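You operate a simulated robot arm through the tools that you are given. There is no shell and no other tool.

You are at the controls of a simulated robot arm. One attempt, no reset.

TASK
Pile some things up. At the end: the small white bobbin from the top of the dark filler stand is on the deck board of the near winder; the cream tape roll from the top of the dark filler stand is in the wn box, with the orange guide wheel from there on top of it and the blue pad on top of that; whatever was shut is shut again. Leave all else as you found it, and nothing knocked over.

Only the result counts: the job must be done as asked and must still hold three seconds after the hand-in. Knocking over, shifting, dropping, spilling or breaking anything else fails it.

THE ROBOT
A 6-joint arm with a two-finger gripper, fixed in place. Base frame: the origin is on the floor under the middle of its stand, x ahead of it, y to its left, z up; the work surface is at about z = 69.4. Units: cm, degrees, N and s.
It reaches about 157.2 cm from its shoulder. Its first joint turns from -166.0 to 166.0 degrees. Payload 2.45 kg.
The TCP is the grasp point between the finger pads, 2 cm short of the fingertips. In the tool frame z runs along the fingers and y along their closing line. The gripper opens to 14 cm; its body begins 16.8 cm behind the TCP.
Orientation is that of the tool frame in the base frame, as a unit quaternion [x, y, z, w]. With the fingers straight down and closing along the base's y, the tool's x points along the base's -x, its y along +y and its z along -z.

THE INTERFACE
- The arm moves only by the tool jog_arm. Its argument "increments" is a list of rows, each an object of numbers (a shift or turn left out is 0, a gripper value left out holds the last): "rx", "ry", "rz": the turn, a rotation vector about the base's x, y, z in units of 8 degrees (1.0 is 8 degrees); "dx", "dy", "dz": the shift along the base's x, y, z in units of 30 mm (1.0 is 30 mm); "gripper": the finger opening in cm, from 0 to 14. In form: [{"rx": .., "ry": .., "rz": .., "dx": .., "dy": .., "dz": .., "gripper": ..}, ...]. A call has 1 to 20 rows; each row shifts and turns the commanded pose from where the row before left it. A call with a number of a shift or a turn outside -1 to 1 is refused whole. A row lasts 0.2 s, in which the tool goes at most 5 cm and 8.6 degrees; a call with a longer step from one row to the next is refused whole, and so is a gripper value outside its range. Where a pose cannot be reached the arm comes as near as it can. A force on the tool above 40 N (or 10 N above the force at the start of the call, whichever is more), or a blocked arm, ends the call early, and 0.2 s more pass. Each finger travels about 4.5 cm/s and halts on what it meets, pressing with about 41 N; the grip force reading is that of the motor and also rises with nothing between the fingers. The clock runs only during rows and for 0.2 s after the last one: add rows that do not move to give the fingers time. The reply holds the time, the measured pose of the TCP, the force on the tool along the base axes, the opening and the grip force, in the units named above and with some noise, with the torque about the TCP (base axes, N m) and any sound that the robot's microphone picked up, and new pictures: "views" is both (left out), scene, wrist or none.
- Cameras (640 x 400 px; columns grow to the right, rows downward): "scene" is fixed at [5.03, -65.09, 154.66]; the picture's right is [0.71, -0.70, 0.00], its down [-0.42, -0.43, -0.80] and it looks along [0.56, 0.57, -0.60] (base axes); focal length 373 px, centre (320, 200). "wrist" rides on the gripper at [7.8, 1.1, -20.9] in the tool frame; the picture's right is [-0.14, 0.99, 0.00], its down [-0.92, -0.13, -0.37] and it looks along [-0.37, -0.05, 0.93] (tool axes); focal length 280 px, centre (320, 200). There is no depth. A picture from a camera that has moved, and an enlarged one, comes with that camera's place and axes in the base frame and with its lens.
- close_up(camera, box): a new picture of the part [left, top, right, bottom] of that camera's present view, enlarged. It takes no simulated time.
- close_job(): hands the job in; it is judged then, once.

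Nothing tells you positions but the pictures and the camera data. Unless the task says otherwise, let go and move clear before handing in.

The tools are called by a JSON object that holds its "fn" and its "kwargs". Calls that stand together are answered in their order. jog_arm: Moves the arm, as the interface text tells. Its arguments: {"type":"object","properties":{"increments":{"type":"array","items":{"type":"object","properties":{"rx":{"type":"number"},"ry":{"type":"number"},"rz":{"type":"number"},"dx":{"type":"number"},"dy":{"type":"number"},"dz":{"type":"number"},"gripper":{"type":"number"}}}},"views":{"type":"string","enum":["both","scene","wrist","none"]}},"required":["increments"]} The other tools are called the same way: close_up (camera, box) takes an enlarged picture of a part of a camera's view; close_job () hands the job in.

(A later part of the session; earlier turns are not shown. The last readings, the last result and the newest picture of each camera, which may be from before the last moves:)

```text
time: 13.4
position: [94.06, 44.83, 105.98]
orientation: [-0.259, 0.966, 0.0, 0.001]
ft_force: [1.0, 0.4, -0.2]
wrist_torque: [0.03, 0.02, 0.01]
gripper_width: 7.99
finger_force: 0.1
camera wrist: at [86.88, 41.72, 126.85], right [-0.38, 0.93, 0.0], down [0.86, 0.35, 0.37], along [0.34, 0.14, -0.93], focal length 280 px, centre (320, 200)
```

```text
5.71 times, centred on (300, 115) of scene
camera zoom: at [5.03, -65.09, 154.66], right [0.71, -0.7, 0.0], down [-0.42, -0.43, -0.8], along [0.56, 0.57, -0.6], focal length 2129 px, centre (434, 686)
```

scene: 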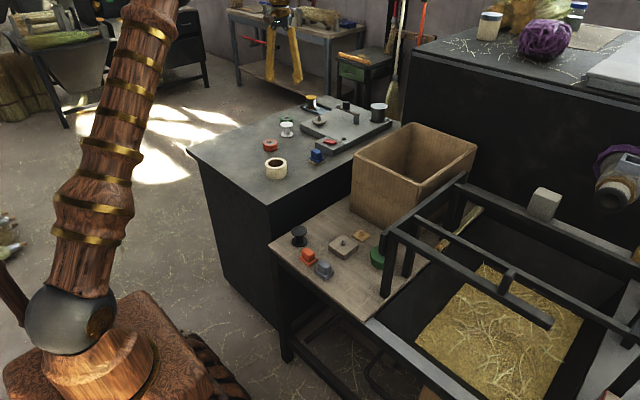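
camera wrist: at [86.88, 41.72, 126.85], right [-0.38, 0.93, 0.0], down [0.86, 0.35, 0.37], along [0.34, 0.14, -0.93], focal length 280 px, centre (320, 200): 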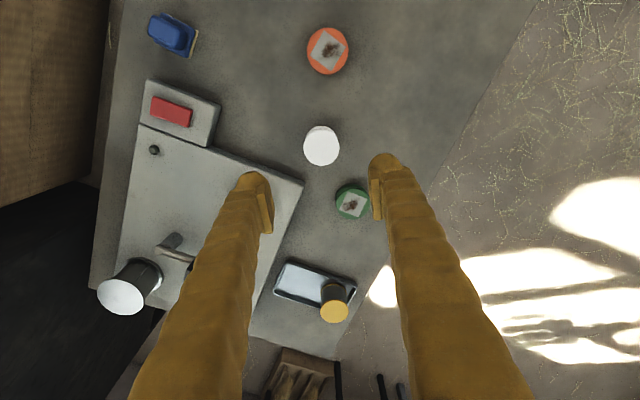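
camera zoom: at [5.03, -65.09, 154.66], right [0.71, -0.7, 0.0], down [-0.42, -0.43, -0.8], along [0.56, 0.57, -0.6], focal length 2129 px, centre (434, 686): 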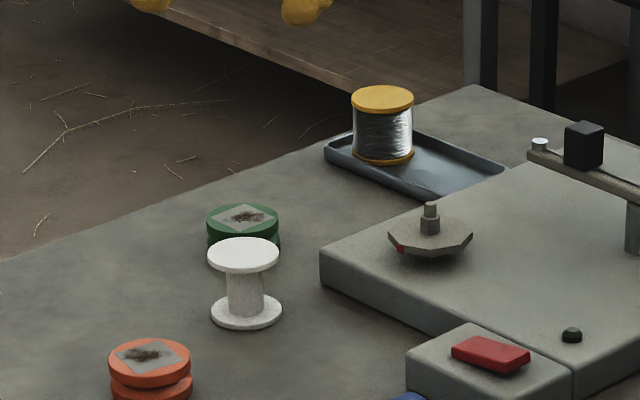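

The bobbin is right under the TCP, with its centre at about (94.05, 44.85). I'll descend partway, check the clearance, then lower to grasp.

{"fn": "jog_arm", "kwargs": {"increments": [{"dz": -1}, {"dz": -1}, {"dz": -1}, {"dz": -1}, {"dz": -1}, {"dz": -0.5}, {}], "views": "both"}}

```text
time: 15.0
position: [93.92, 44.67, 89.58]
orientation: [-0.259, 0.966, 0.0, 0.001]
ft_force: [-0.4, 0.1, 0.3]
wrist_torque: [-0.03, 0.0, 0.0]
gripper_width: 7.99
finger_force: 0.0
camera wrist: at [86.77, 41.68, 110.38], right [-0.38, 0.93, 0.0], down [0.86, 0.35, 0.37], along [0.34, 0.14, -0.93], focal length 280 px, centre (320, 200)
```

scene: 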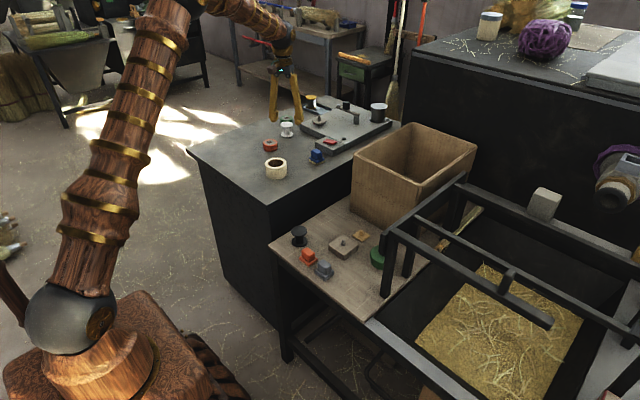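
wrist: 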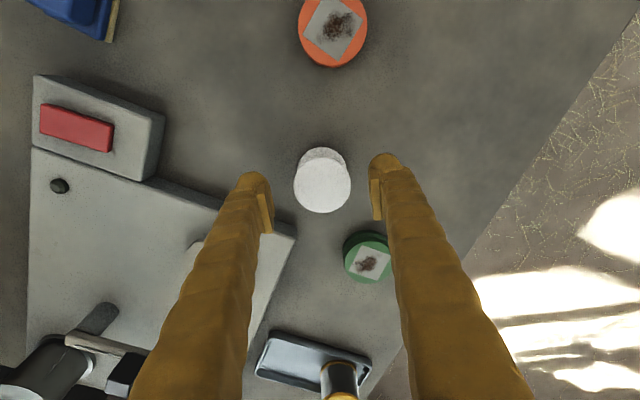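

{"fn": "jog_arm", "kwargs": {"increments": [{"dz": -0.6, "dx": 0.03, "dy": 0.04}, {"dz": -0.6}, {"dz": -0.3}, {}], "views": "both"}}

{"fn": "close_up", "kwargs": {"camera": "scene", "box": [250, 80, 340, 150]}}

```text
time: 16.0
position: [94.07, 44.82, 85.09]
orientation: [-0.258, 0.966, 0.0, 0.0]
ft_force: [-0.5, 1.3, -0.4]
wrist_torque: [0.01, -0.02, 0.0]
gripper_width: 7.99
finger_force: 0.0
camera wrist: at [86.9, 41.77, 105.89], right [-0.38, 0.93, 0.0], down [0.86, 0.35, 0.37], along [0.34, 0.14, -0.93], focal length 280 px, centre (320, 200)
```

scene: 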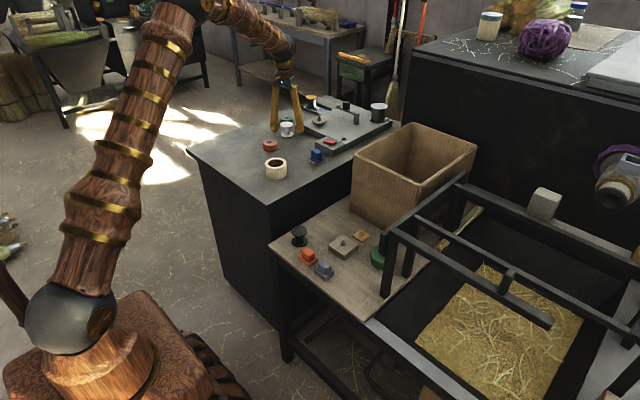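
wrist: 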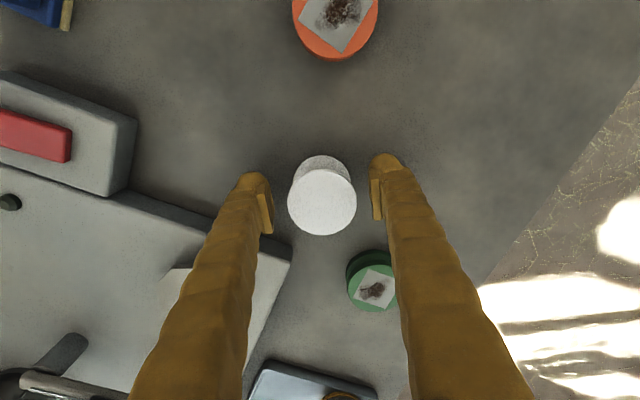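

```text
5.71 times, centred on (295, 115) of scene
camera zoom: at [5.03, -65.09, 154.66], right [0.71, -0.7, 0.0], down [-0.42, -0.43, -0.8], along [0.56, 0.57, -0.6], focal length 2129 px, centre (463, 686)
```

zoom: 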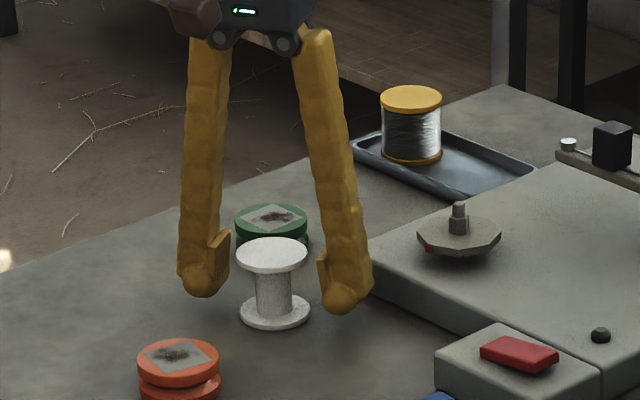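

{"fn": "jog_arm", "kwargs": {"increments": [{"gripper": 4}, {}, {}, {}], "views": "wrist"}}

{"fn": "close_up", "kwargs": {"camera": "scene", "box": [250, 80, 340, 150]}}

```text
time: 17.0
position: [93.99, 44.8, 85.13]
orientation: [-0.258, 0.966, 0.001, 0.0]
ft_force: [-0.5, 0.3, 0.7]
wrist_torque: [0.0, -0.01, -0.01]
gripper_width: 4.99
finger_force: 41.2
camera wrist: at [86.9, 41.77, 105.89], right [-0.38, 0.93, 0.0], down [0.86, 0.35, 0.37], along [0.34, 0.14, -0.93], focal length 280 px, centre (320, 200)
```

wrist: 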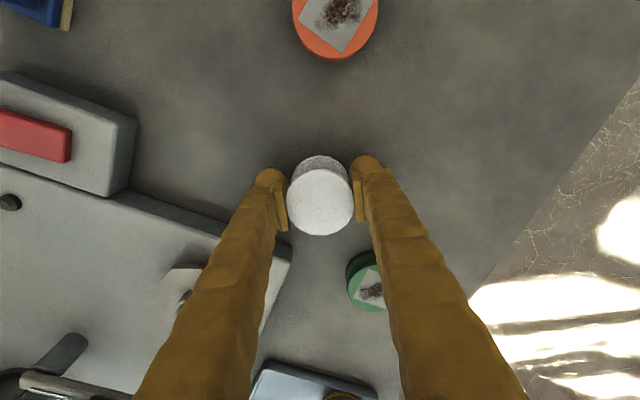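

```text
5.71 times, centred on (295, 115) of scene
camera zoom: at [5.03, -65.09, 154.66], right [0.71, -0.7, 0.0], down [-0.42, -0.43, -0.8], along [0.56, 0.57, -0.6], focal length 2129 px, centre (463, 686)
```

zoom: 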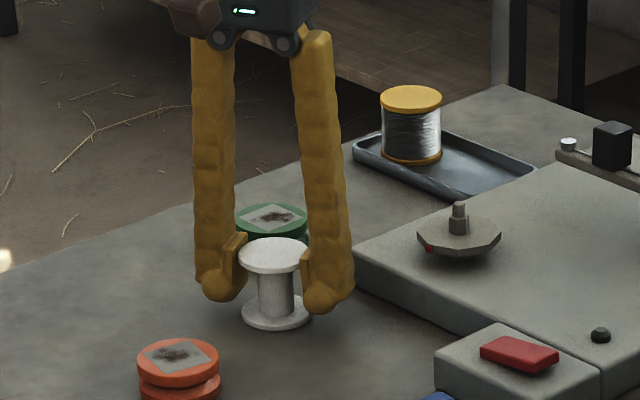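

The bobbin is gripped at 5.0 cm. I'll lift it straight up and check that it hangs level.

{"fn": "jog_arm", "kwargs": {"increments": [{"dz": 0.3}, {"dz": 0.6}, {"dz": 1}, {"dz": 1}, {"dz": 1}, {"dz": 1}, {"dz": 1}, {"dz": 1}, {}], "views": "both"}}

{"fn": "close_up", "kwargs": {"camera": "scene", "box": [230, 30, 350, 130]}}

```text
time: 19.0
position: [93.91, 44.95, 105.87]
orientation: [-0.258, 0.966, 0.0, 0.0]
ft_force: [-0.1, -0.8, -0.7]
wrist_torque: [-0.01, 0.0, -0.02]
gripper_width: 4.98
finger_force: 40.6
camera wrist: at [86.75, 41.83, 126.61], right [-0.38, 0.93, 0.0], down [0.86, 0.35, 0.37], along [0.34, 0.14, -0.93], focal length 280 px, centre (320, 200)
```

scene: 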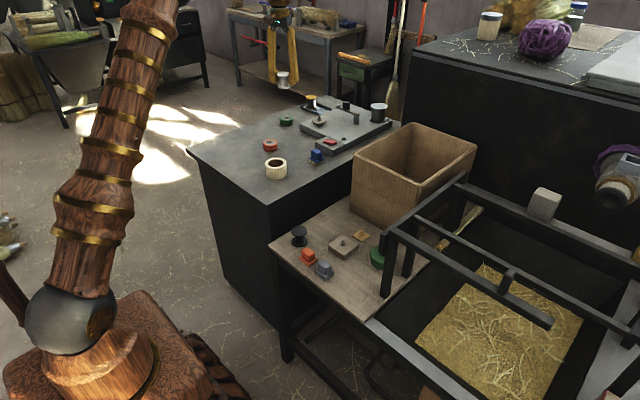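
wrist: 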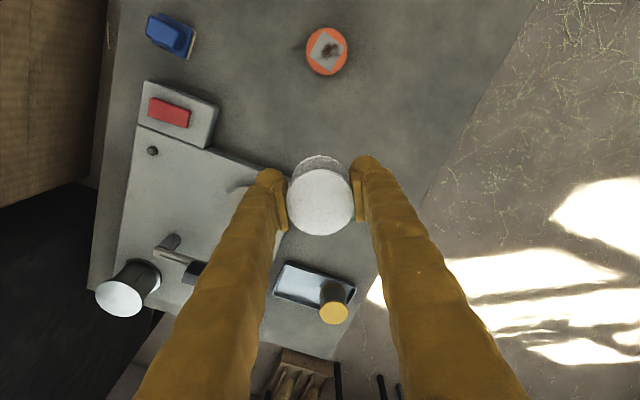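

```text
4.00 times, centred on (290, 80) of scene
camera zoom: at [5.03, -65.09, 154.66], right [0.71, -0.7, 0.0], down [-0.42, -0.43, -0.8], along [0.56, 0.57, -0.6], focal length 1490 px, centre (440, 680)
```

zoom: 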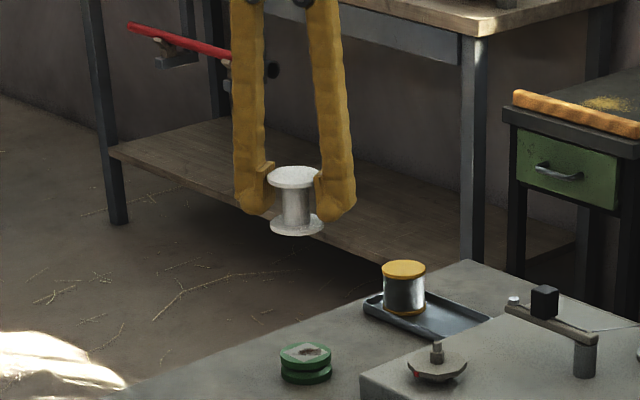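

The bobbin hangs upright. I'll carry it over to the free spot on the wooden deck board at about (77, 2.5), staying at z≈106 and turning the wrist back to 0°.

{"fn": "jog_arm", "kwargs": {"increments": [{"dx": -0.375, "dy": -0.943, "rz": -0.25}, {"dx": -0.375, "dy": -0.943, "rz": -0.25}, {"dx": -0.375, "dy": -0.943, "rz": -0.25}, {"dx": -0.375, "dy": -0.943, "rz": -0.25}, {"dx": -0.375, "dy": -0.943, "rz": -0.25}, {"dx": -0.375, "dy": -0.943, "rz": -0.25}, {"dx": -0.375, "dy": -0.943, "rz": -0.25}, {"dx": -0.375, "dy": -0.943, "rz": -0.25}, {"dx": -0.375, "dy": -0.943, "rz": -0.25}, {"dx": -0.375, "dy": -0.943, "rz": -0.25}, {"dx": -0.375, "dy": -0.943, "rz": -0.25}, {"dx": -0.375, "dy": -0.943, "rz": -0.25}, {"dx": -0.375, "dy": -0.943, "rz": -0.25}, {"dx": -0.375, "dy": -0.943, "rz": -0.25}, {"dx": -0.375, "dy": -0.943, "rz": -0.25}, {}], "views": "both"}}

```text
time: 22.4
position: [77.25, 2.33, 105.84]
orientation: [0.0, 1.0, 0.0, 0.0]
ft_force: [-0.1, 0.7, -0.2]
wrist_torque: [-0.03, 0.0, 0.0]
gripper_width: 4.99
finger_force: 41.1
camera wrist: at [69.54, 3.34, 126.59], right [0.14, 0.99, 0.0], down [0.92, -0.13, 0.37], along [0.37, -0.05, -0.93], focal length 280 px, centre (320, 200)
```

scene: 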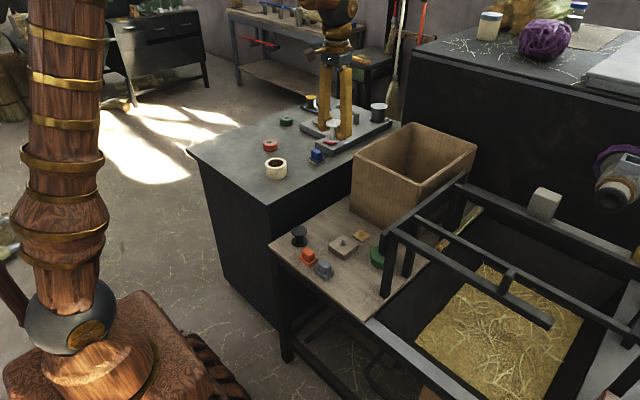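
wrist: 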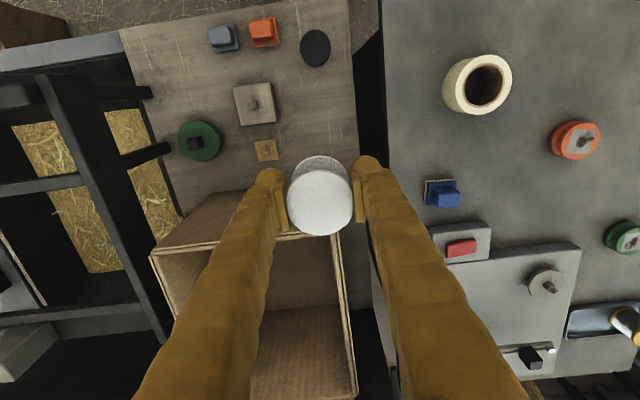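

The spot below is clear, so I'll lower most of the way and check.

{"fn": "jog_arm", "kwargs": {"increments": [{"dz": -1}, {"dz": -1}, {"dz": -1}, {"dz": -1}, {"dz": -1}, {"dz": -1}, {"dz": -1}, {"dz": -1}, {"dz": -1}, {"dz": -0.6}, {}], "views": "both"}}

{"fn": "close_up", "kwargs": {"camera": "scene", "box": [260, 160, 420, 290]}}

```text
time: 24.8
position: [77.11, 2.47, 77.04]
orientation: [0.0, 1.0, 0.0, 0.0]
ft_force: [0.7, -0.1, -0.2]
wrist_torque: [0.03, 0.02, 0.0]
gripper_width: 4.97
finger_force: 41.0
camera wrist: at [69.49, 3.45, 97.76], right [0.14, 0.99, 0.0], down [0.92, -0.13, 0.37], along [0.37, -0.05, -0.93], focal length 280 px, centre (320, 200)
```

scene: 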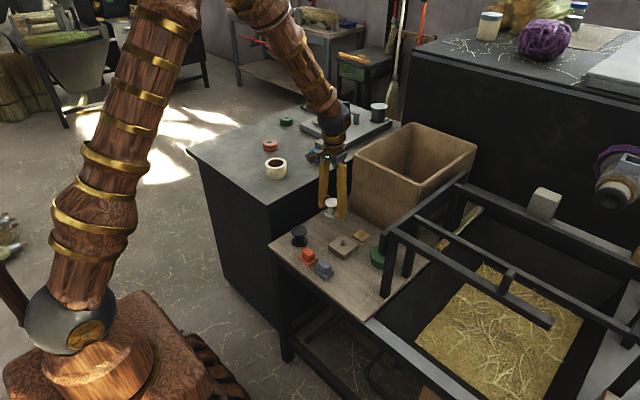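
wrist: 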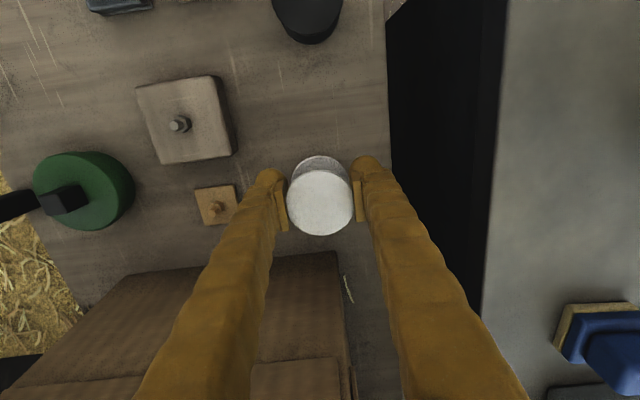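

```text
3.08 times, centred on (340, 225) of scene
camera zoom: at [5.03, -65.09, 154.66], right [0.71, -0.7, 0.0], down [-0.42, -0.43, -0.8], along [0.56, 0.57, -0.6], focal length 1146 px, centre (258, 123)
```

zoom: 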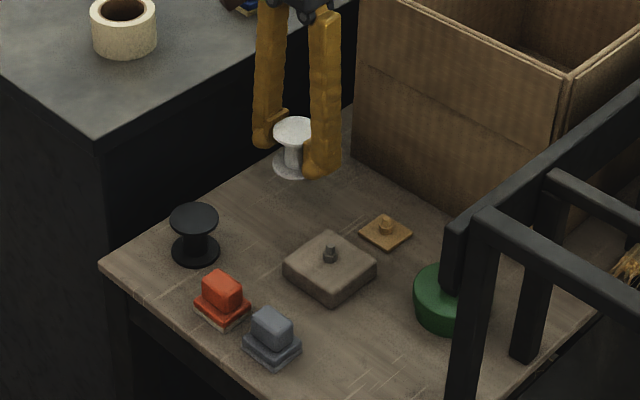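

{"fn": "jog_arm", "kwargs": {"increments": [{"dz": -0.5}, {"dz": -0.5}, {"dz": -0.3}, {}], "views": "none"}}

{"fn": "close_up", "kwargs": {"camera": "scene", "box": [300, 180, 380, 240]}}

```text
time: 25.8
position: [77.18, 2.34, 73.22]
orientation: [0.0, 1.0, 0.0, 0.0]
ft_force: [0.5, -0.2, -0.4]
wrist_torque: [-0.02, -0.03, 0.01]
gripper_width: 4.95
finger_force: 41.3
```

```text
6.67 times, centred on (340, 210) of scene
camera zoom: at [5.03, -65.09, 154.66], right [0.71, -0.7, 0.0], down [-0.42, -0.43, -0.8], along [0.56, 0.57, -0.6], focal length 2484 px, centre (187, 133)
```

zoom: 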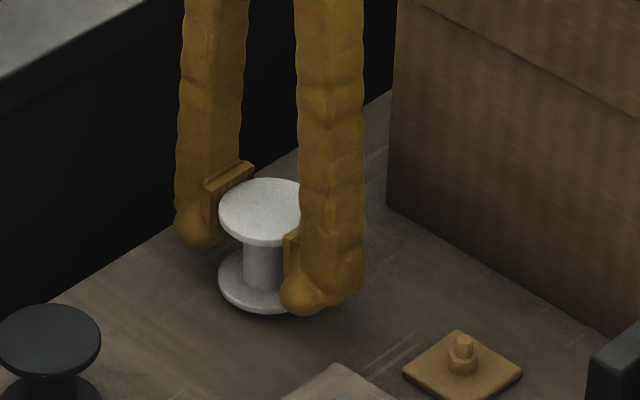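

{"fn": "jog_arm", "kwargs": {"increments": [{"dz": -0.1}, {"dz": -0.07}, {}], "views": "none"}}

{"fn": "jog_arm", "kwargs": {"increments": [{"dz": -0.07}, {}], "views": "none"}}

{"fn": "close_up", "kwargs": {"camera": "scene", "box": [300, 180, 380, 240]}}

```text
time: 26.6
position: [77.17, 2.41, 72.76]
orientation: [0.0, 1.0, 0.0, 0.0]
ft_force: [-0.5, -0.8, -1.0]
wrist_torque: [-0.01, 0.02, 0.03]
gripper_width: 5.0
finger_force: 42.0
```

```text
time: 27.2
position: [77.21, 2.38, 72.61]
orientation: [-0.001, 1.0, 0.0, 0.0]
ft_force: [-11.5, -2.9, 36.2]
wrist_torque: [-0.01, 0.27, -0.02]
gripper_width: 4.96
finger_force: 41.1
```

```text
6.67 times, centred on (340, 210) of scene
camera zoom: at [5.03, -65.09, 154.66], right [0.71, -0.7, 0.0], down [-0.42, -0.43, -0.8], along [0.56, 0.57, -0.6], focal length 2484 px, centre (187, 133)
```

zoom: 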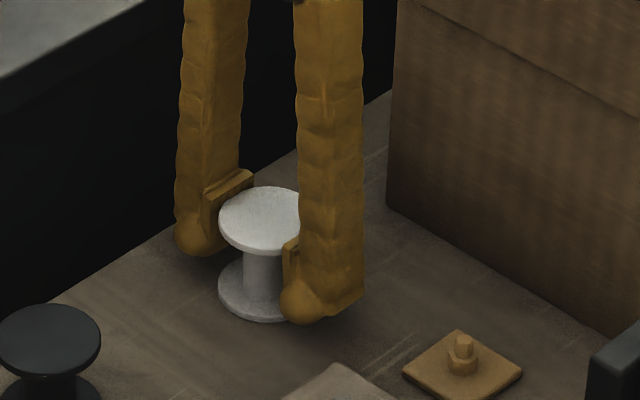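

Contact is made at TCP z≈72.65, which puts the stand top at z≈81.85. I'll ease up slightly, release, and retreat straight up.

{"fn": "jog_arm", "kwargs": {"increments": [{"dz": 0.03}, {"gripper": 7}, {}, {}, {}], "views": "none"}}

{"fn": "close_up", "kwargs": {"camera": "scene", "box": [300, 180, 380, 240]}}

{"fn": "close_up", "kwargs": {"camera": "wrist", "box": [160, 80, 480, 280]}}

```text
time: 28.4
position: [77.24, 2.43, 72.46]
orientation: [0.0, 1.0, 0.0, 0.0]
ft_force: [0.0, -0.2, 0.1]
wrist_torque: [-0.01, -0.02, 0.0]
gripper_width: 7.01
finger_force: 0.1
```

```text
6.67 times, centred on (340, 210) of scene
camera zoom: at [5.03, -65.09, 154.66], right [0.71, -0.7, 0.0], down [-0.42, -0.43, -0.8], along [0.56, 0.57, -0.6], focal length 2484 px, centre (187, 133)
```

zoom: 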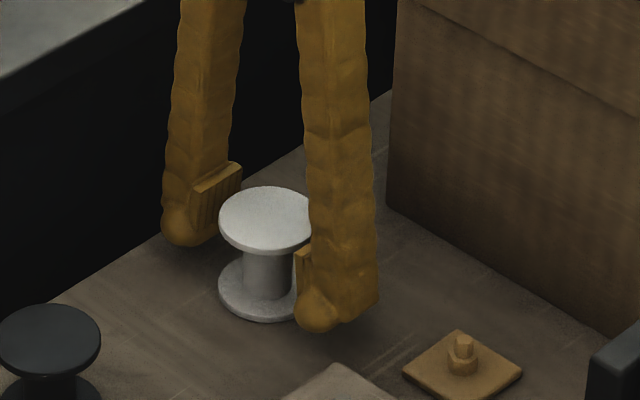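

```text
2.00 times, centred on (320, 180) of wrist
camera zoom: at [69.55, 3.4, 93.29], right [0.14, 0.99, 0.0], down [0.92, -0.13, 0.37], along [0.37, -0.05, -0.93], focal length 561 px, centre (320, 240)
```

zoom: 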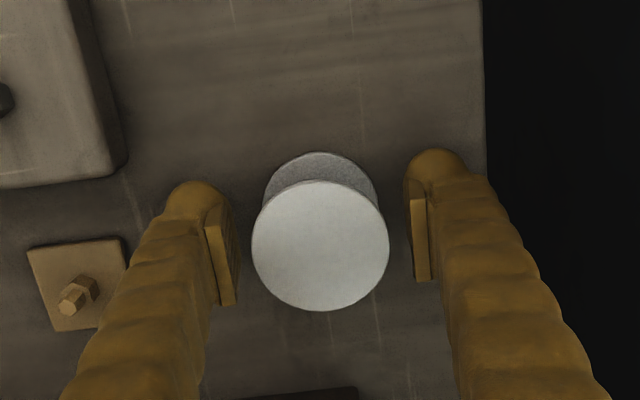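

The bobbin stands upright on the deck board. I'll rise clear and go above the cream tape roll.

{"fn": "jog_arm", "kwargs": {"increments": [{"dz": 0.5}, {"dz": 1}, {"dz": 1}, {"dz": 1}, {"dz": 1}, {"dz": 1}, {"dz": 1}, {"dz": 1}, {"dz": 1}, {"dz": 1}, {"dz": 1}, {"dx": -0.2125, "dy": 0.9375, "gripper": 10}, {"dx": -0.2125, "dy": 0.9375}, {"dx": -0.2125, "dy": 0.9375}, {"dx": -0.2125, "dy": 0.9375}, {"dx": -0.2125, "dy": 0.9375}, {"dx": -0.2125, "dy": 0.9375}, {"dx": -0.2125, "dy": 0.9375}, {"dx": -0.2125, "dy": 0.9375}, {}], "views": "both"}}

{"fn": "close_up", "kwargs": {"camera": "wrist", "box": [200, 60, 440, 210]}}

```text
time: 32.6
position: [71.91, 24.84, 104.15]
orientation: [-0.001, 1.0, 0.0, 0.0]
ft_force: [-0.7, -0.3, -0.3]
wrist_torque: [0.0, -0.01, 0.01]
gripper_width: 9.99
finger_force: 0.2
camera wrist: at [64.31, 25.88, 124.83], right [0.14, 0.99, 0.0], down [0.92, -0.13, 0.37], along [0.37, -0.05, -0.93], focal length 280 px, centre (320, 200)
```

scene: 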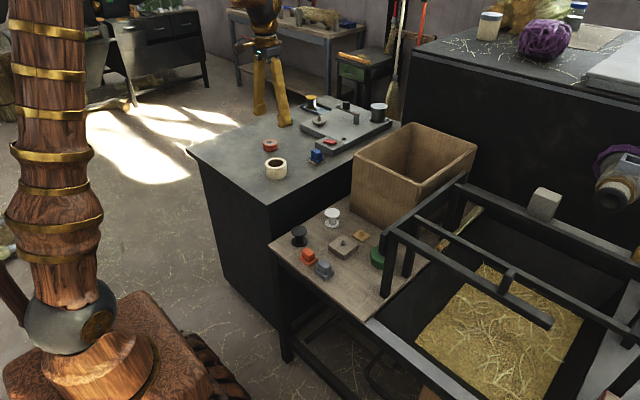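
wrist: 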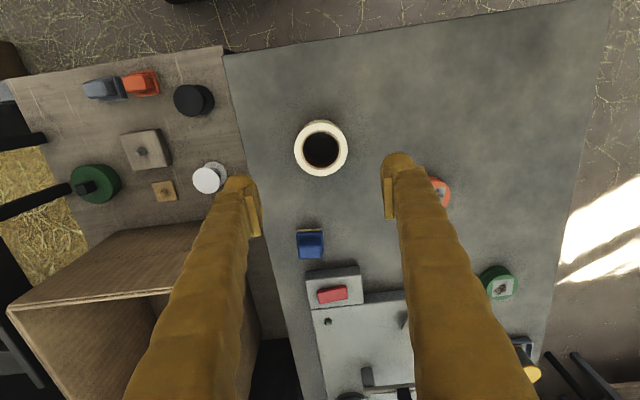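

```text
2.67 times, centred on (320, 135) of wrist
camera zoom: at [64.31, 25.88, 124.83], right [0.14, 0.99, 0.0], down [0.92, -0.13, 0.37], along [0.37, -0.05, -0.93], focal length 748 px, centre (320, 373)
```

zoom: 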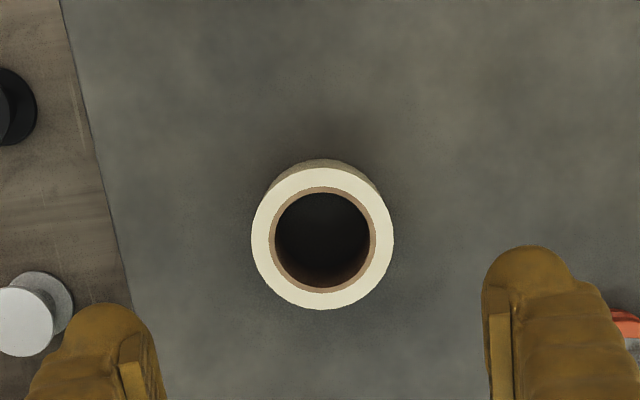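

The tape roll's centre is at (72.1, 24.95). I'll descend around it.

{"fn": "jog_arm", "kwargs": {"increments": [{"dz": -1, "dx": 0.06, "dy": 0.035}, {"dz": -1}, {"dz": -1}, {"dz": -1}, {"dz": -1}, {"dz": -0.6}, {"dz": -0.6}, {"dz": -0.3}, {}], "views": "wrist"}}

{"fn": "close_up", "kwargs": {"camera": "scene", "box": [230, 120, 330, 195]}}

```text
time: 34.6
position: [72.32, 24.92, 84.49]
orientation: [0.001, 1.0, 0.0, -0.001]
ft_force: [-1.2, 0.2, 0.3]
wrist_torque: [0.01, -0.03, -0.02]
gripper_width: 10.02
finger_force: 0.0
camera wrist: at [64.61, 25.96, 105.21], right [0.14, 0.99, 0.0], down [0.92, -0.13, 0.37], along [0.37, -0.05, -0.93], focal length 280 px, centre (320, 200)
```

wrist: 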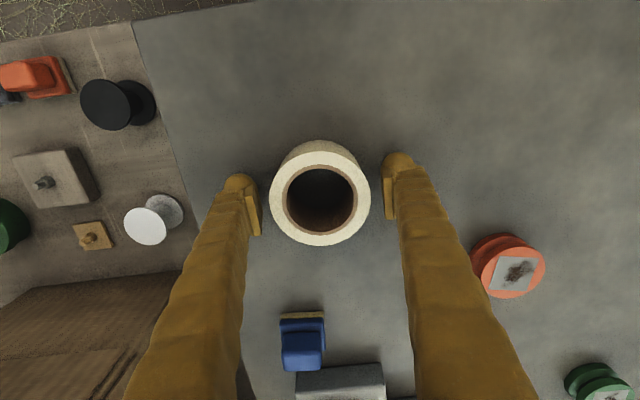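

```text
5.33 times, centred on (280, 158) of scene
camera zoom: at [5.03, -65.09, 154.66], right [0.71, -0.7, 0.0], down [-0.42, -0.43, -0.8], along [0.56, 0.57, -0.6], focal length 1987 px, centre (533, 427)
```

zoom: 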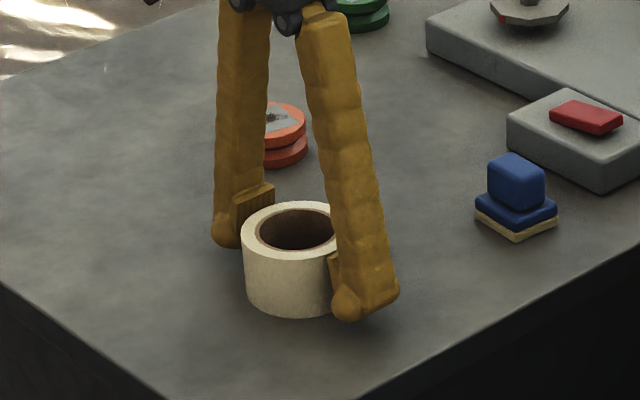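

{"fn": "jog_arm", "kwargs": {"increments": [{"dx": -0.04}, {"gripper": 6}, {}, {}, {}, {}], "views": "wrist"}}

{"fn": "close_up", "kwargs": {"camera": "scene", "box": [230, 120, 330, 195]}}

```text
time: 36.0
position: [72.01, 24.93, 84.42]
orientation: [0.0, 1.0, -0.001, 0.0]
ft_force: [-0.3, 0.1, 2.1]
wrist_torque: [-0.06, -0.02, -0.04]
gripper_width: 7.69
finger_force: 40.8
camera wrist: at [64.47, 25.96, 105.23], right [0.14, 0.99, 0.0], down [0.92, -0.13, 0.37], along [0.37, -0.05, -0.93], focal length 280 px, centre (320, 200)
```

wrist: 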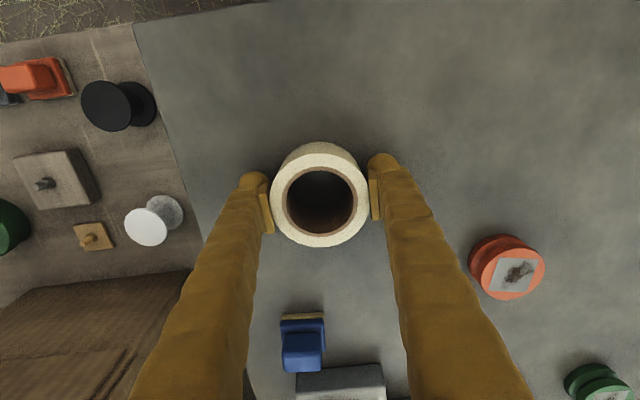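

```text
5.33 times, centred on (280, 158) of scene
camera zoom: at [5.03, -65.09, 154.66], right [0.71, -0.7, 0.0], down [-0.42, -0.43, -0.8], along [0.56, 0.57, -0.6], focal length 1987 px, centre (533, 427)
```

zoom: 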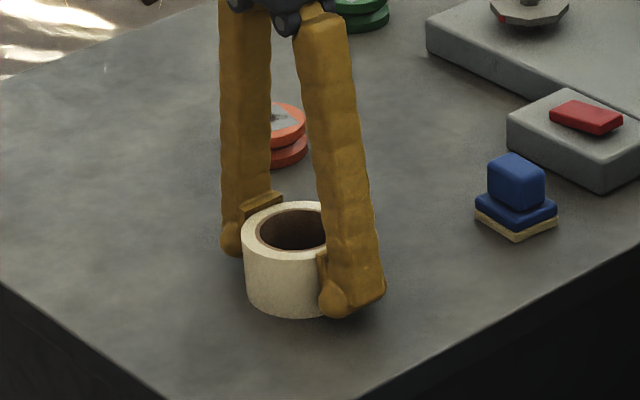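

The roll is gripped. I'll lift it and carry it high over the box.

{"fn": "jog_arm", "kwargs": {"increments": [{"dz": 0.3}, {"dz": 0.7}, {"dz": 1}, {"dz": 1}, {"dz": 1}, {"dz": 1}, {"dz": 1}, {"dz": 1}, {"dz": 1}, {"dz": 1}, {"dz": 0.5}, {}], "views": "both"}}

{"fn": "jog_arm", "kwargs": {"increments": [{"dx": 0.861, "dy": -0.972}, {"dx": 0.861, "dy": -0.972}, {"dx": 0.861, "dy": -0.972}, {"dx": 0.861, "dy": -0.972}, {"dx": 0.861, "dy": -0.972}, {"dx": 0.861, "dy": -0.972}, {"dx": 0.861, "dy": -0.972}, {"dx": 0.861, "dy": -0.972}, {"dx": 0.861, "dy": -0.972}, {"dx": 0.861, "dy": -0.972}, {"dx": 0.861, "dy": -0.972}, {"dx": 0.861, "dy": -0.972}, {}], "views": "both"}}

```text
time: 38.6
position: [72.21, 24.97, 113.13]
orientation: [0.0, 1.0, 0.0, 0.0]
ft_force: [0.0, -0.1, -0.4]
wrist_torque: [-0.01, -0.01, -0.01]
gripper_width: 7.65
finger_force: 41.4
camera wrist: at [64.5, 25.95, 133.79], right [0.14, 0.99, 0.0], down [0.92, -0.13, 0.37], along [0.37, -0.05, -0.93], focal length 280 px, centre (320, 200)
```

scene: 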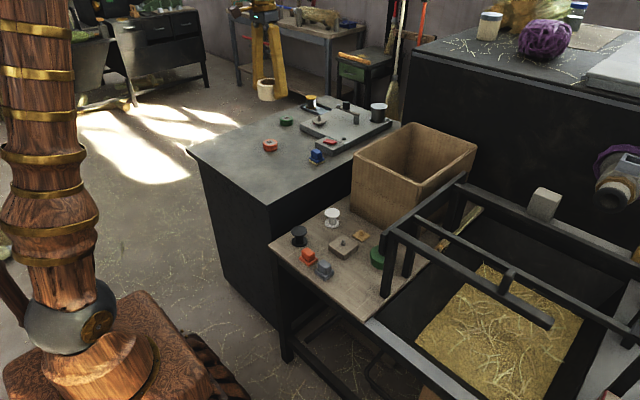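
wrist: 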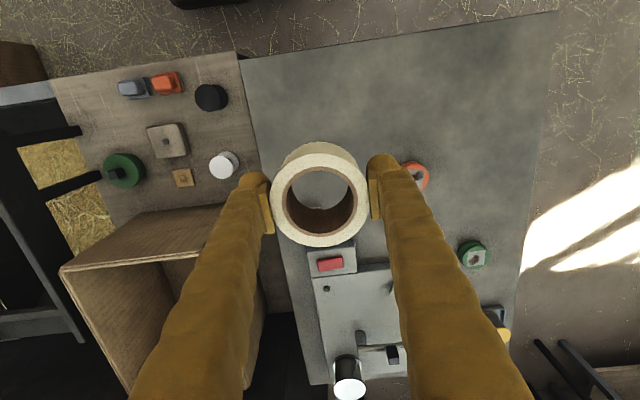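

```text
time: 41.4
position: [103.06, -10.23, 112.84]
orientation: [0.0, 1.0, 0.0, 0.0]
ft_force: [-0.2, 0.3, -1.0]
wrist_torque: [-0.02, 0.01, 0.0]
gripper_width: 7.65
finger_force: 41.1
camera wrist: at [95.4, -9.16, 133.65], right [0.14, 0.99, 0.0], down [0.92, -0.13, 0.37], along [0.37, -0.05, -0.93], focal length 280 px, centre (320, 200)
```

scene: 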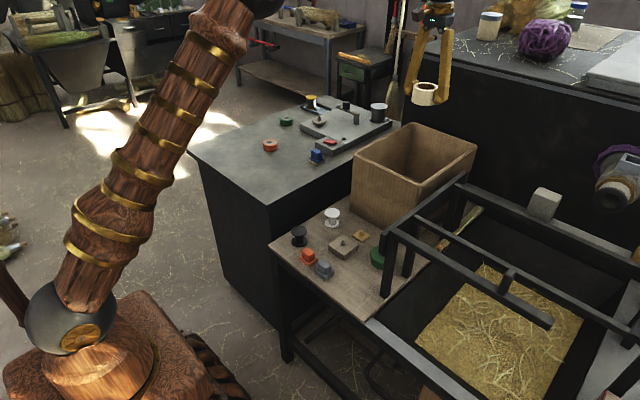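
wrist: 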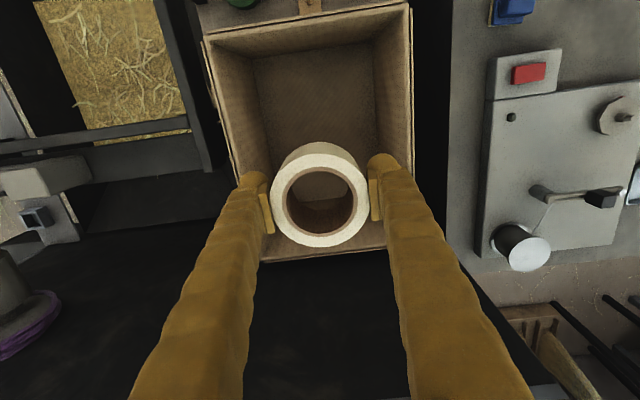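

I'm centred over the box at (103, -10), with all walls at least 10 cm away. I'll lower in stages.

{"fn": "jog_arm", "kwargs": {"increments": [{"dz": -1}, {"dz": -1}, {"dz": -1}, {"dz": -1}, {"dz": -1}, {"dz": -1}, {"dz": -1}, {"dz": -1}, {}], "views": "both"}}

```text
time: 43.4
position: [103.19, -9.93, 88.96]
orientation: [-0.001, 1.0, 0.001, 0.0]
ft_force: [0.5, 0.5, -0.6]
wrist_torque: [-0.01, -0.01, 0.01]
gripper_width: 7.65
finger_force: 41.3
camera wrist: at [95.54, -8.96, 109.67], right [0.14, 0.99, 0.0], down [0.92, -0.13, 0.37], along [0.37, -0.05, -0.93], focal length 280 px, centre (320, 200)
```

scene: 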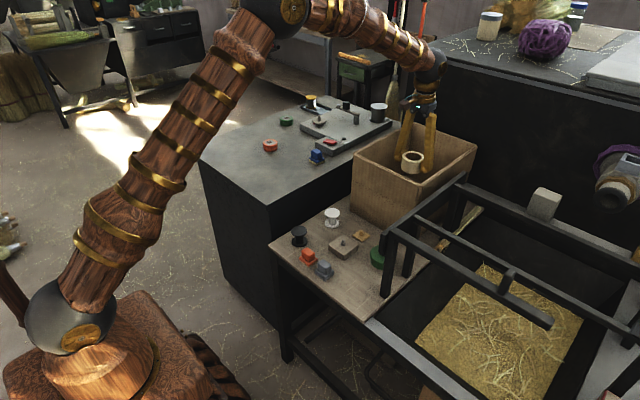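
wrist: 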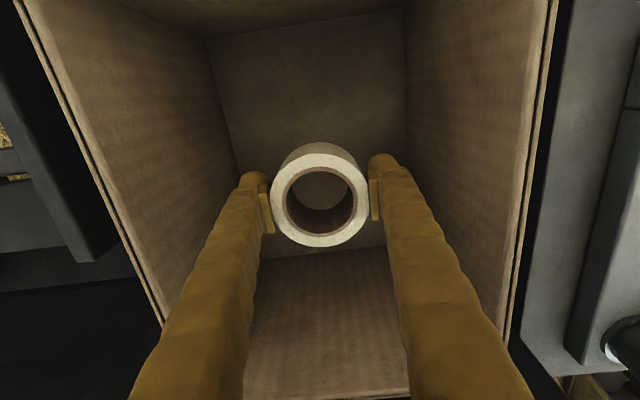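

{"fn": "jog_arm", "kwargs": {"increments": [{"dz": -0.8}, {"dz": -0.8}, {"dz": -0.8}, {"dz": -0.8}, {"dz": -0.8}, {"dz": -0.6}, {}], "views": "both"}}

{"fn": "close_up", "kwargs": {"camera": "scene", "box": [340, 50, 500, 230]}}

```text
time: 45.0
position: [103.1, -10.05, 75.24]
orientation: [0.0, 1.0, 0.0, 0.001]
ft_force: [-0.7, -0.3, -0.8]
wrist_torque: [-0.02, 0.0, -0.03]
gripper_width: 7.61
finger_force: 40.7
camera wrist: at [95.47, -9.08, 95.96], right [0.14, 0.99, 0.0], down [0.92, -0.13, 0.37], along [0.37, -0.05, -0.93], focal length 280 px, centre (320, 200)
```

scene: 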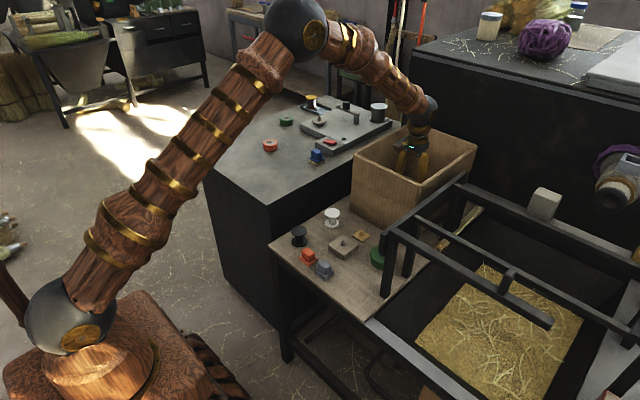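
wrist: 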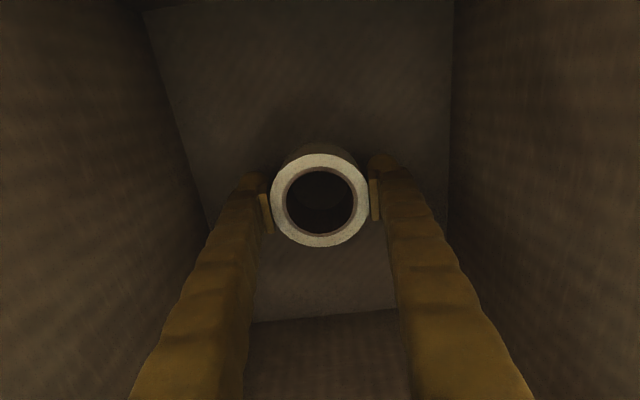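

```text
2.22 times, centred on (420, 140) of scene
camera zoom: at [5.03, -65.09, 154.66], right [0.71, -0.7, 0.0], down [-0.42, -0.43, -0.8], along [0.56, 0.57, -0.6], focal length 828 px, centre (98, 333)
```

zoom: 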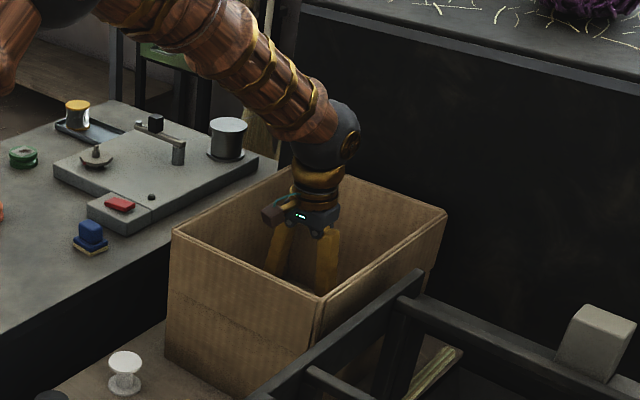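

{"fn": "jog_arm", "kwargs": {"increments": [{"dz": -0.4}, {"dz": -0.2}, {"dz": -0.1}, {}], "views": "none"}}

{"fn": "jog_arm", "kwargs": {"increments": [{"dz": -0.07}, {}], "views": "none"}}

{"fn": "jog_arm", "kwargs": {"increments": [{"dz": -0.07}, {}], "views": "none"}}

```text
time: 46.0
position: [103.14, -10.04, 73.15]
orientation: [0.0, 1.0, 0.0, 0.0]
ft_force: [0.0, 0.8, -0.9]
wrist_torque: [-0.01, -0.03, -0.03]
gripper_width: 7.65
finger_force: 41.2
```

```text
time: 46.6
position: [103.2, -10.03, 72.9]
orientation: [0.001, 1.0, 0.0, 0.0]
ft_force: [1.5, 0.0, -1.2]
wrist_torque: [0.03, -0.02, 0.0]
gripper_width: 7.67
finger_force: 41.5
```

```text
time: 47.2
position: [103.07, -10.04, 72.82]
orientation: [0.0, 1.0, 0.0, 0.0]
ft_force: [-4.4, 0.8, 13.6]
wrist_torque: [0.11, 0.15, -0.01]
gripper_width: 7.63
finger_force: 41.6
```

Contact with the box floor is at TCP z≈72.8, so the floor is at about 70.2. I'll release and check.

{"fn": "jog_arm", "kwargs": {"increments": [{"gripper": 9.5}, {}, {}, {}], "views": "wrist"}}

{"fn": "close_up", "kwargs": {"camera": "wrist", "box": [200, 100, 440, 270]}}

```text
time: 48.2
position: [103.16, -10.12, 72.65]
orientation: [0.0, 1.0, 0.0, 0.001]
ft_force: [0.4, -0.5, -0.3]
wrist_torque: [-0.01, 0.04, 0.0]
gripper_width: 9.5
finger_force: 0.1
camera wrist: at [95.47, -9.06, 93.43], right [0.14, 0.99, 0.0], down [0.92, -0.13, 0.37], along [0.37, -0.05, -0.93], focal length 280 px, centre (320, 200)
```

wrist: 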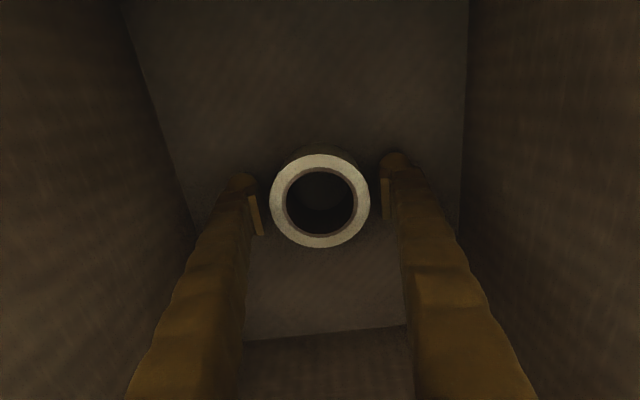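

```text
2.35 times, centred on (320, 185) of wrist
camera zoom: at [95.47, -9.06, 93.43], right [0.14, 0.99, 0.0], down [0.92, -0.13, 0.37], along [0.37, -0.05, -0.93], focal length 660 px, centre (320, 235)
```

zoom: 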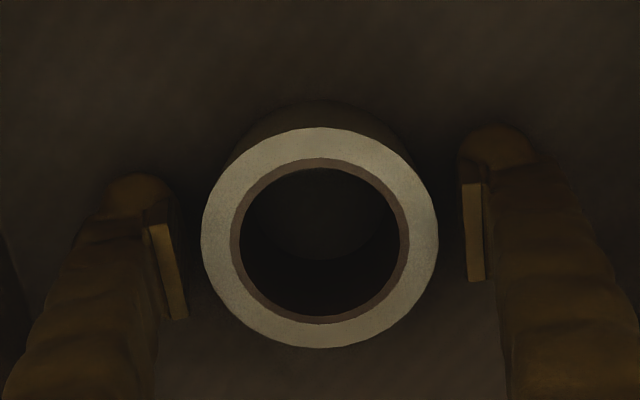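

The roll sits flat on the box floor, centred near (103.1, -10.1). I'll retreat straight up, then travel to above the orange wheel.

{"fn": "jog_arm", "kwargs": {"increments": [{"dz": 0.5}, {"dz": 1}, {"dz": 1}, {"dz": 1}, {"dz": 1}, {"dz": 1}, {"dz": 1}, {"dz": 1}, {"dz": 1}, {"dz": 1}, {"dz": 1}, {"dz": 1}, {"dz": 1}, {"dz": 1}, {}], "views": "both"}}

{"fn": "close_up", "kwargs": {"camera": "wrist", "box": [180, 20, 420, 190]}}

```text
time: 51.4
position: [103.07, -10.19, 113.33]
orientation: [0.0, 1.0, 0.0, 0.001]
ft_force: [0.0, 0.4, -0.1]
wrist_torque: [-0.01, 0.03, -0.06]
gripper_width: 9.54
finger_force: 0.1
camera wrist: at [95.39, -9.13, 133.98], right [0.14, 0.99, 0.0], down [0.92, -0.13, 0.37], along [0.37, -0.05, -0.93], focal length 280 px, centre (320, 200)
```

scene: 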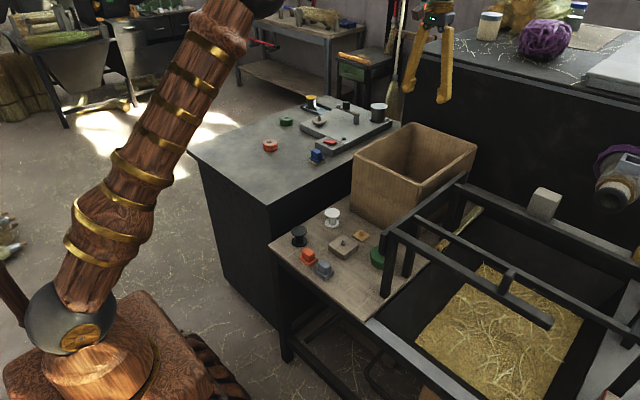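
wrist: 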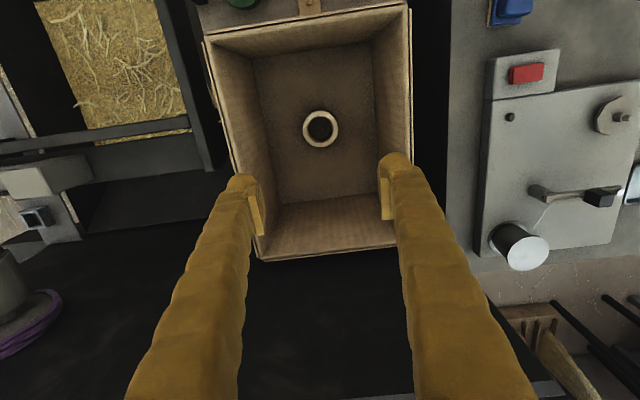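

```text
2.35 times, centred on (300, 105) of wrist
camera zoom: at [95.39, -9.13, 133.98], right [0.14, 0.99, 0.0], down [0.92, -0.13, 0.37], along [0.37, -0.05, -0.93], focal length 660 px, centre (367, 424)
```

zoom: 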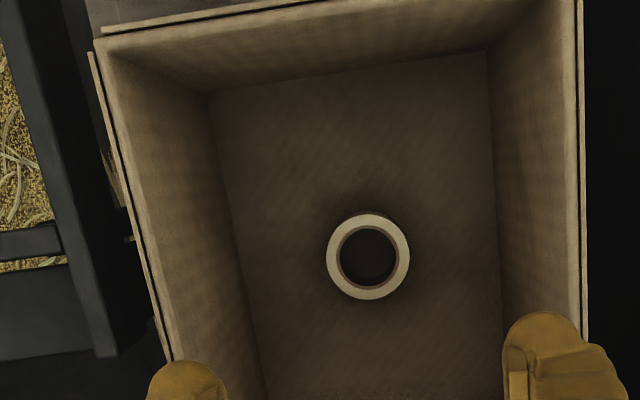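

The roll is confirmed at (103.15, -10.1). I'll now travel to above the orange wheel.

{"fn": "jog_arm", "kwargs": {"increments": [{"dx": -0.417, "dy": 0.994, "gripper": 8.5}, {"dx": -0.417, "dy": 0.994}, {"dx": -0.417, "dy": 0.994}, {"dx": -0.417, "dy": 0.994}, {"dx": -0.417, "dy": 0.994}, {"dx": -0.417, "dy": 0.994}, {"dx": -0.417, "dy": 0.994}, {"dx": -0.417, "dy": 0.994}, {"dx": -0.417, "dy": 0.994}, {"dx": -0.417, "dy": 0.994}, {"dx": -0.417, "dy": 0.994}, {"dx": -0.417, "dy": 0.994}, {"dx": -0.417, "dy": 0.994}, {"dx": -0.417, "dy": 0.994}, {"dx": -0.417, "dy": 0.994}, {"dx": -0.417, "dy": 0.994}, {"dx": -0.417, "dy": 0.994}, {"dz": -0.8}, {}], "views": "both"}}

{"fn": "close_up", "kwargs": {"camera": "wrist", "box": [240, 60, 400, 180]}}

```text
time: 55.4
position: [81.8, 40.64, 110.79]
orientation: [0.0, 1.0, 0.0, 0.0]
ft_force: [0.1, 0.0, 0.4]
wrist_torque: [0.0, 0.04, 0.0]
gripper_width: 8.45
finger_force: 0.1
camera wrist: at [74.17, 41.67, 131.57], right [0.14, 0.99, 0.0], down [0.92, -0.13, 0.37], along [0.37, -0.05, -0.93], focal length 280 px, centre (320, 200)
```

scene: 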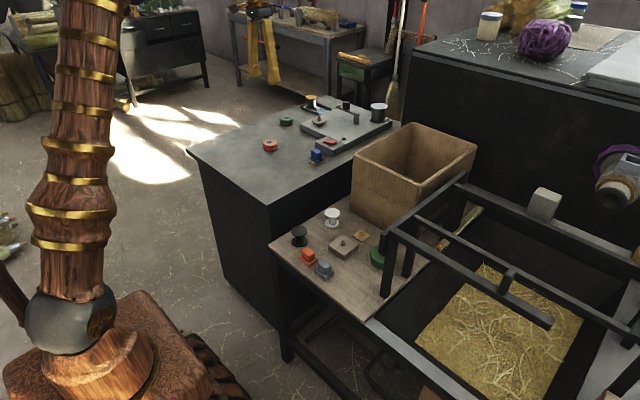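
wrist: 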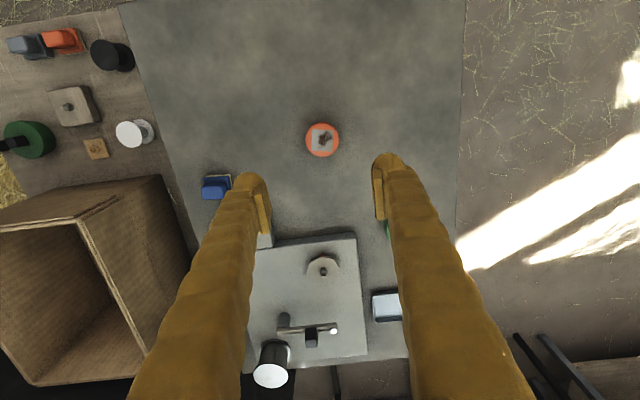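

```text
3.33 times, centred on (320, 120) of wrist
camera zoom: at [74.17, 41.67, 131.57], right [0.14, 0.99, 0.0], down [0.92, -0.13, 0.37], along [0.37, -0.05, -0.93], focal length 935 px, centre (320, 467)
```

zoom: 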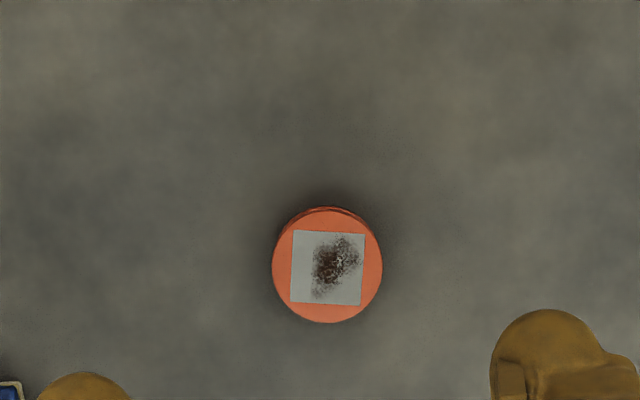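

The wheel's centre is at about (82.05, 40.9), with its top at z≈85 and a height of about 3.1. I'll descend on it.

{"fn": "jog_arm", "kwargs": {"increments": [{"dz": -1, "dx": 0.083, "dy": 0.083}, {"dz": -1}, {"dz": -1}, {"dz": -1}, {"dz": -1}, {"dz": -1}, {"dz": -1}, {"dz": -0.9}, {}], "views": "wrist"}}

{"fn": "close_up", "kwargs": {"camera": "wrist", "box": [240, 120, 400, 240]}}

{"fn": "close_up", "kwargs": {"camera": "scene", "box": [230, 100, 330, 175]}}

```text
time: 57.4
position: [82.05, 40.99, 87.05]
orientation: [0.0, 1.0, 0.0, 0.001]
ft_force: [0.2, 0.2, 0.1]
wrist_torque: [0.0, 0.02, -0.01]
gripper_width: 8.52
finger_force: 0.0
camera wrist: at [74.44, 41.88, 107.8], right [0.14, 0.99, 0.0], down [0.92, -0.13, 0.37], along [0.37, -0.05, -0.93], focal length 280 px, centre (320, 200)
```

wrist: 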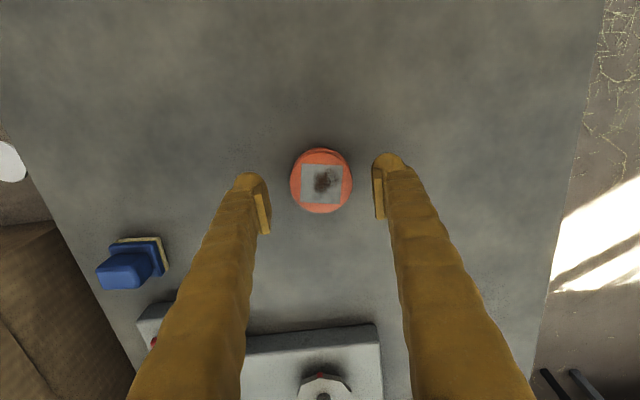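

```text
3.33 times, centred on (320, 180) of wrist
camera zoom: at [74.44, 41.88, 107.8], right [0.14, 0.99, 0.0], down [0.92, -0.13, 0.37], along [0.37, -0.05, -0.93], focal length 935 px, centre (320, 267)
```

zoom: 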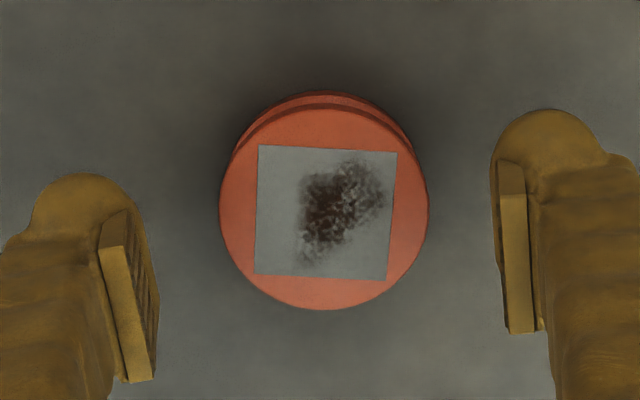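

```text
5.33 times, centred on (280, 138) of scene
camera zoom: at [5.03, -65.09, 154.66], right [0.71, -0.7, 0.0], down [-0.42, -0.43, -0.8], along [0.56, 0.57, -0.6], focal length 1987 px, centre (533, 533)
```

zoom: 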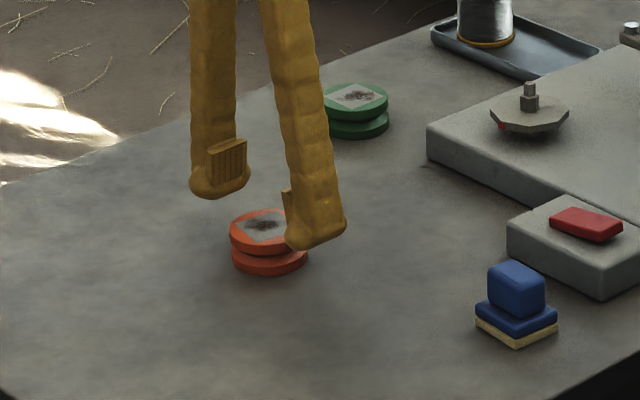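

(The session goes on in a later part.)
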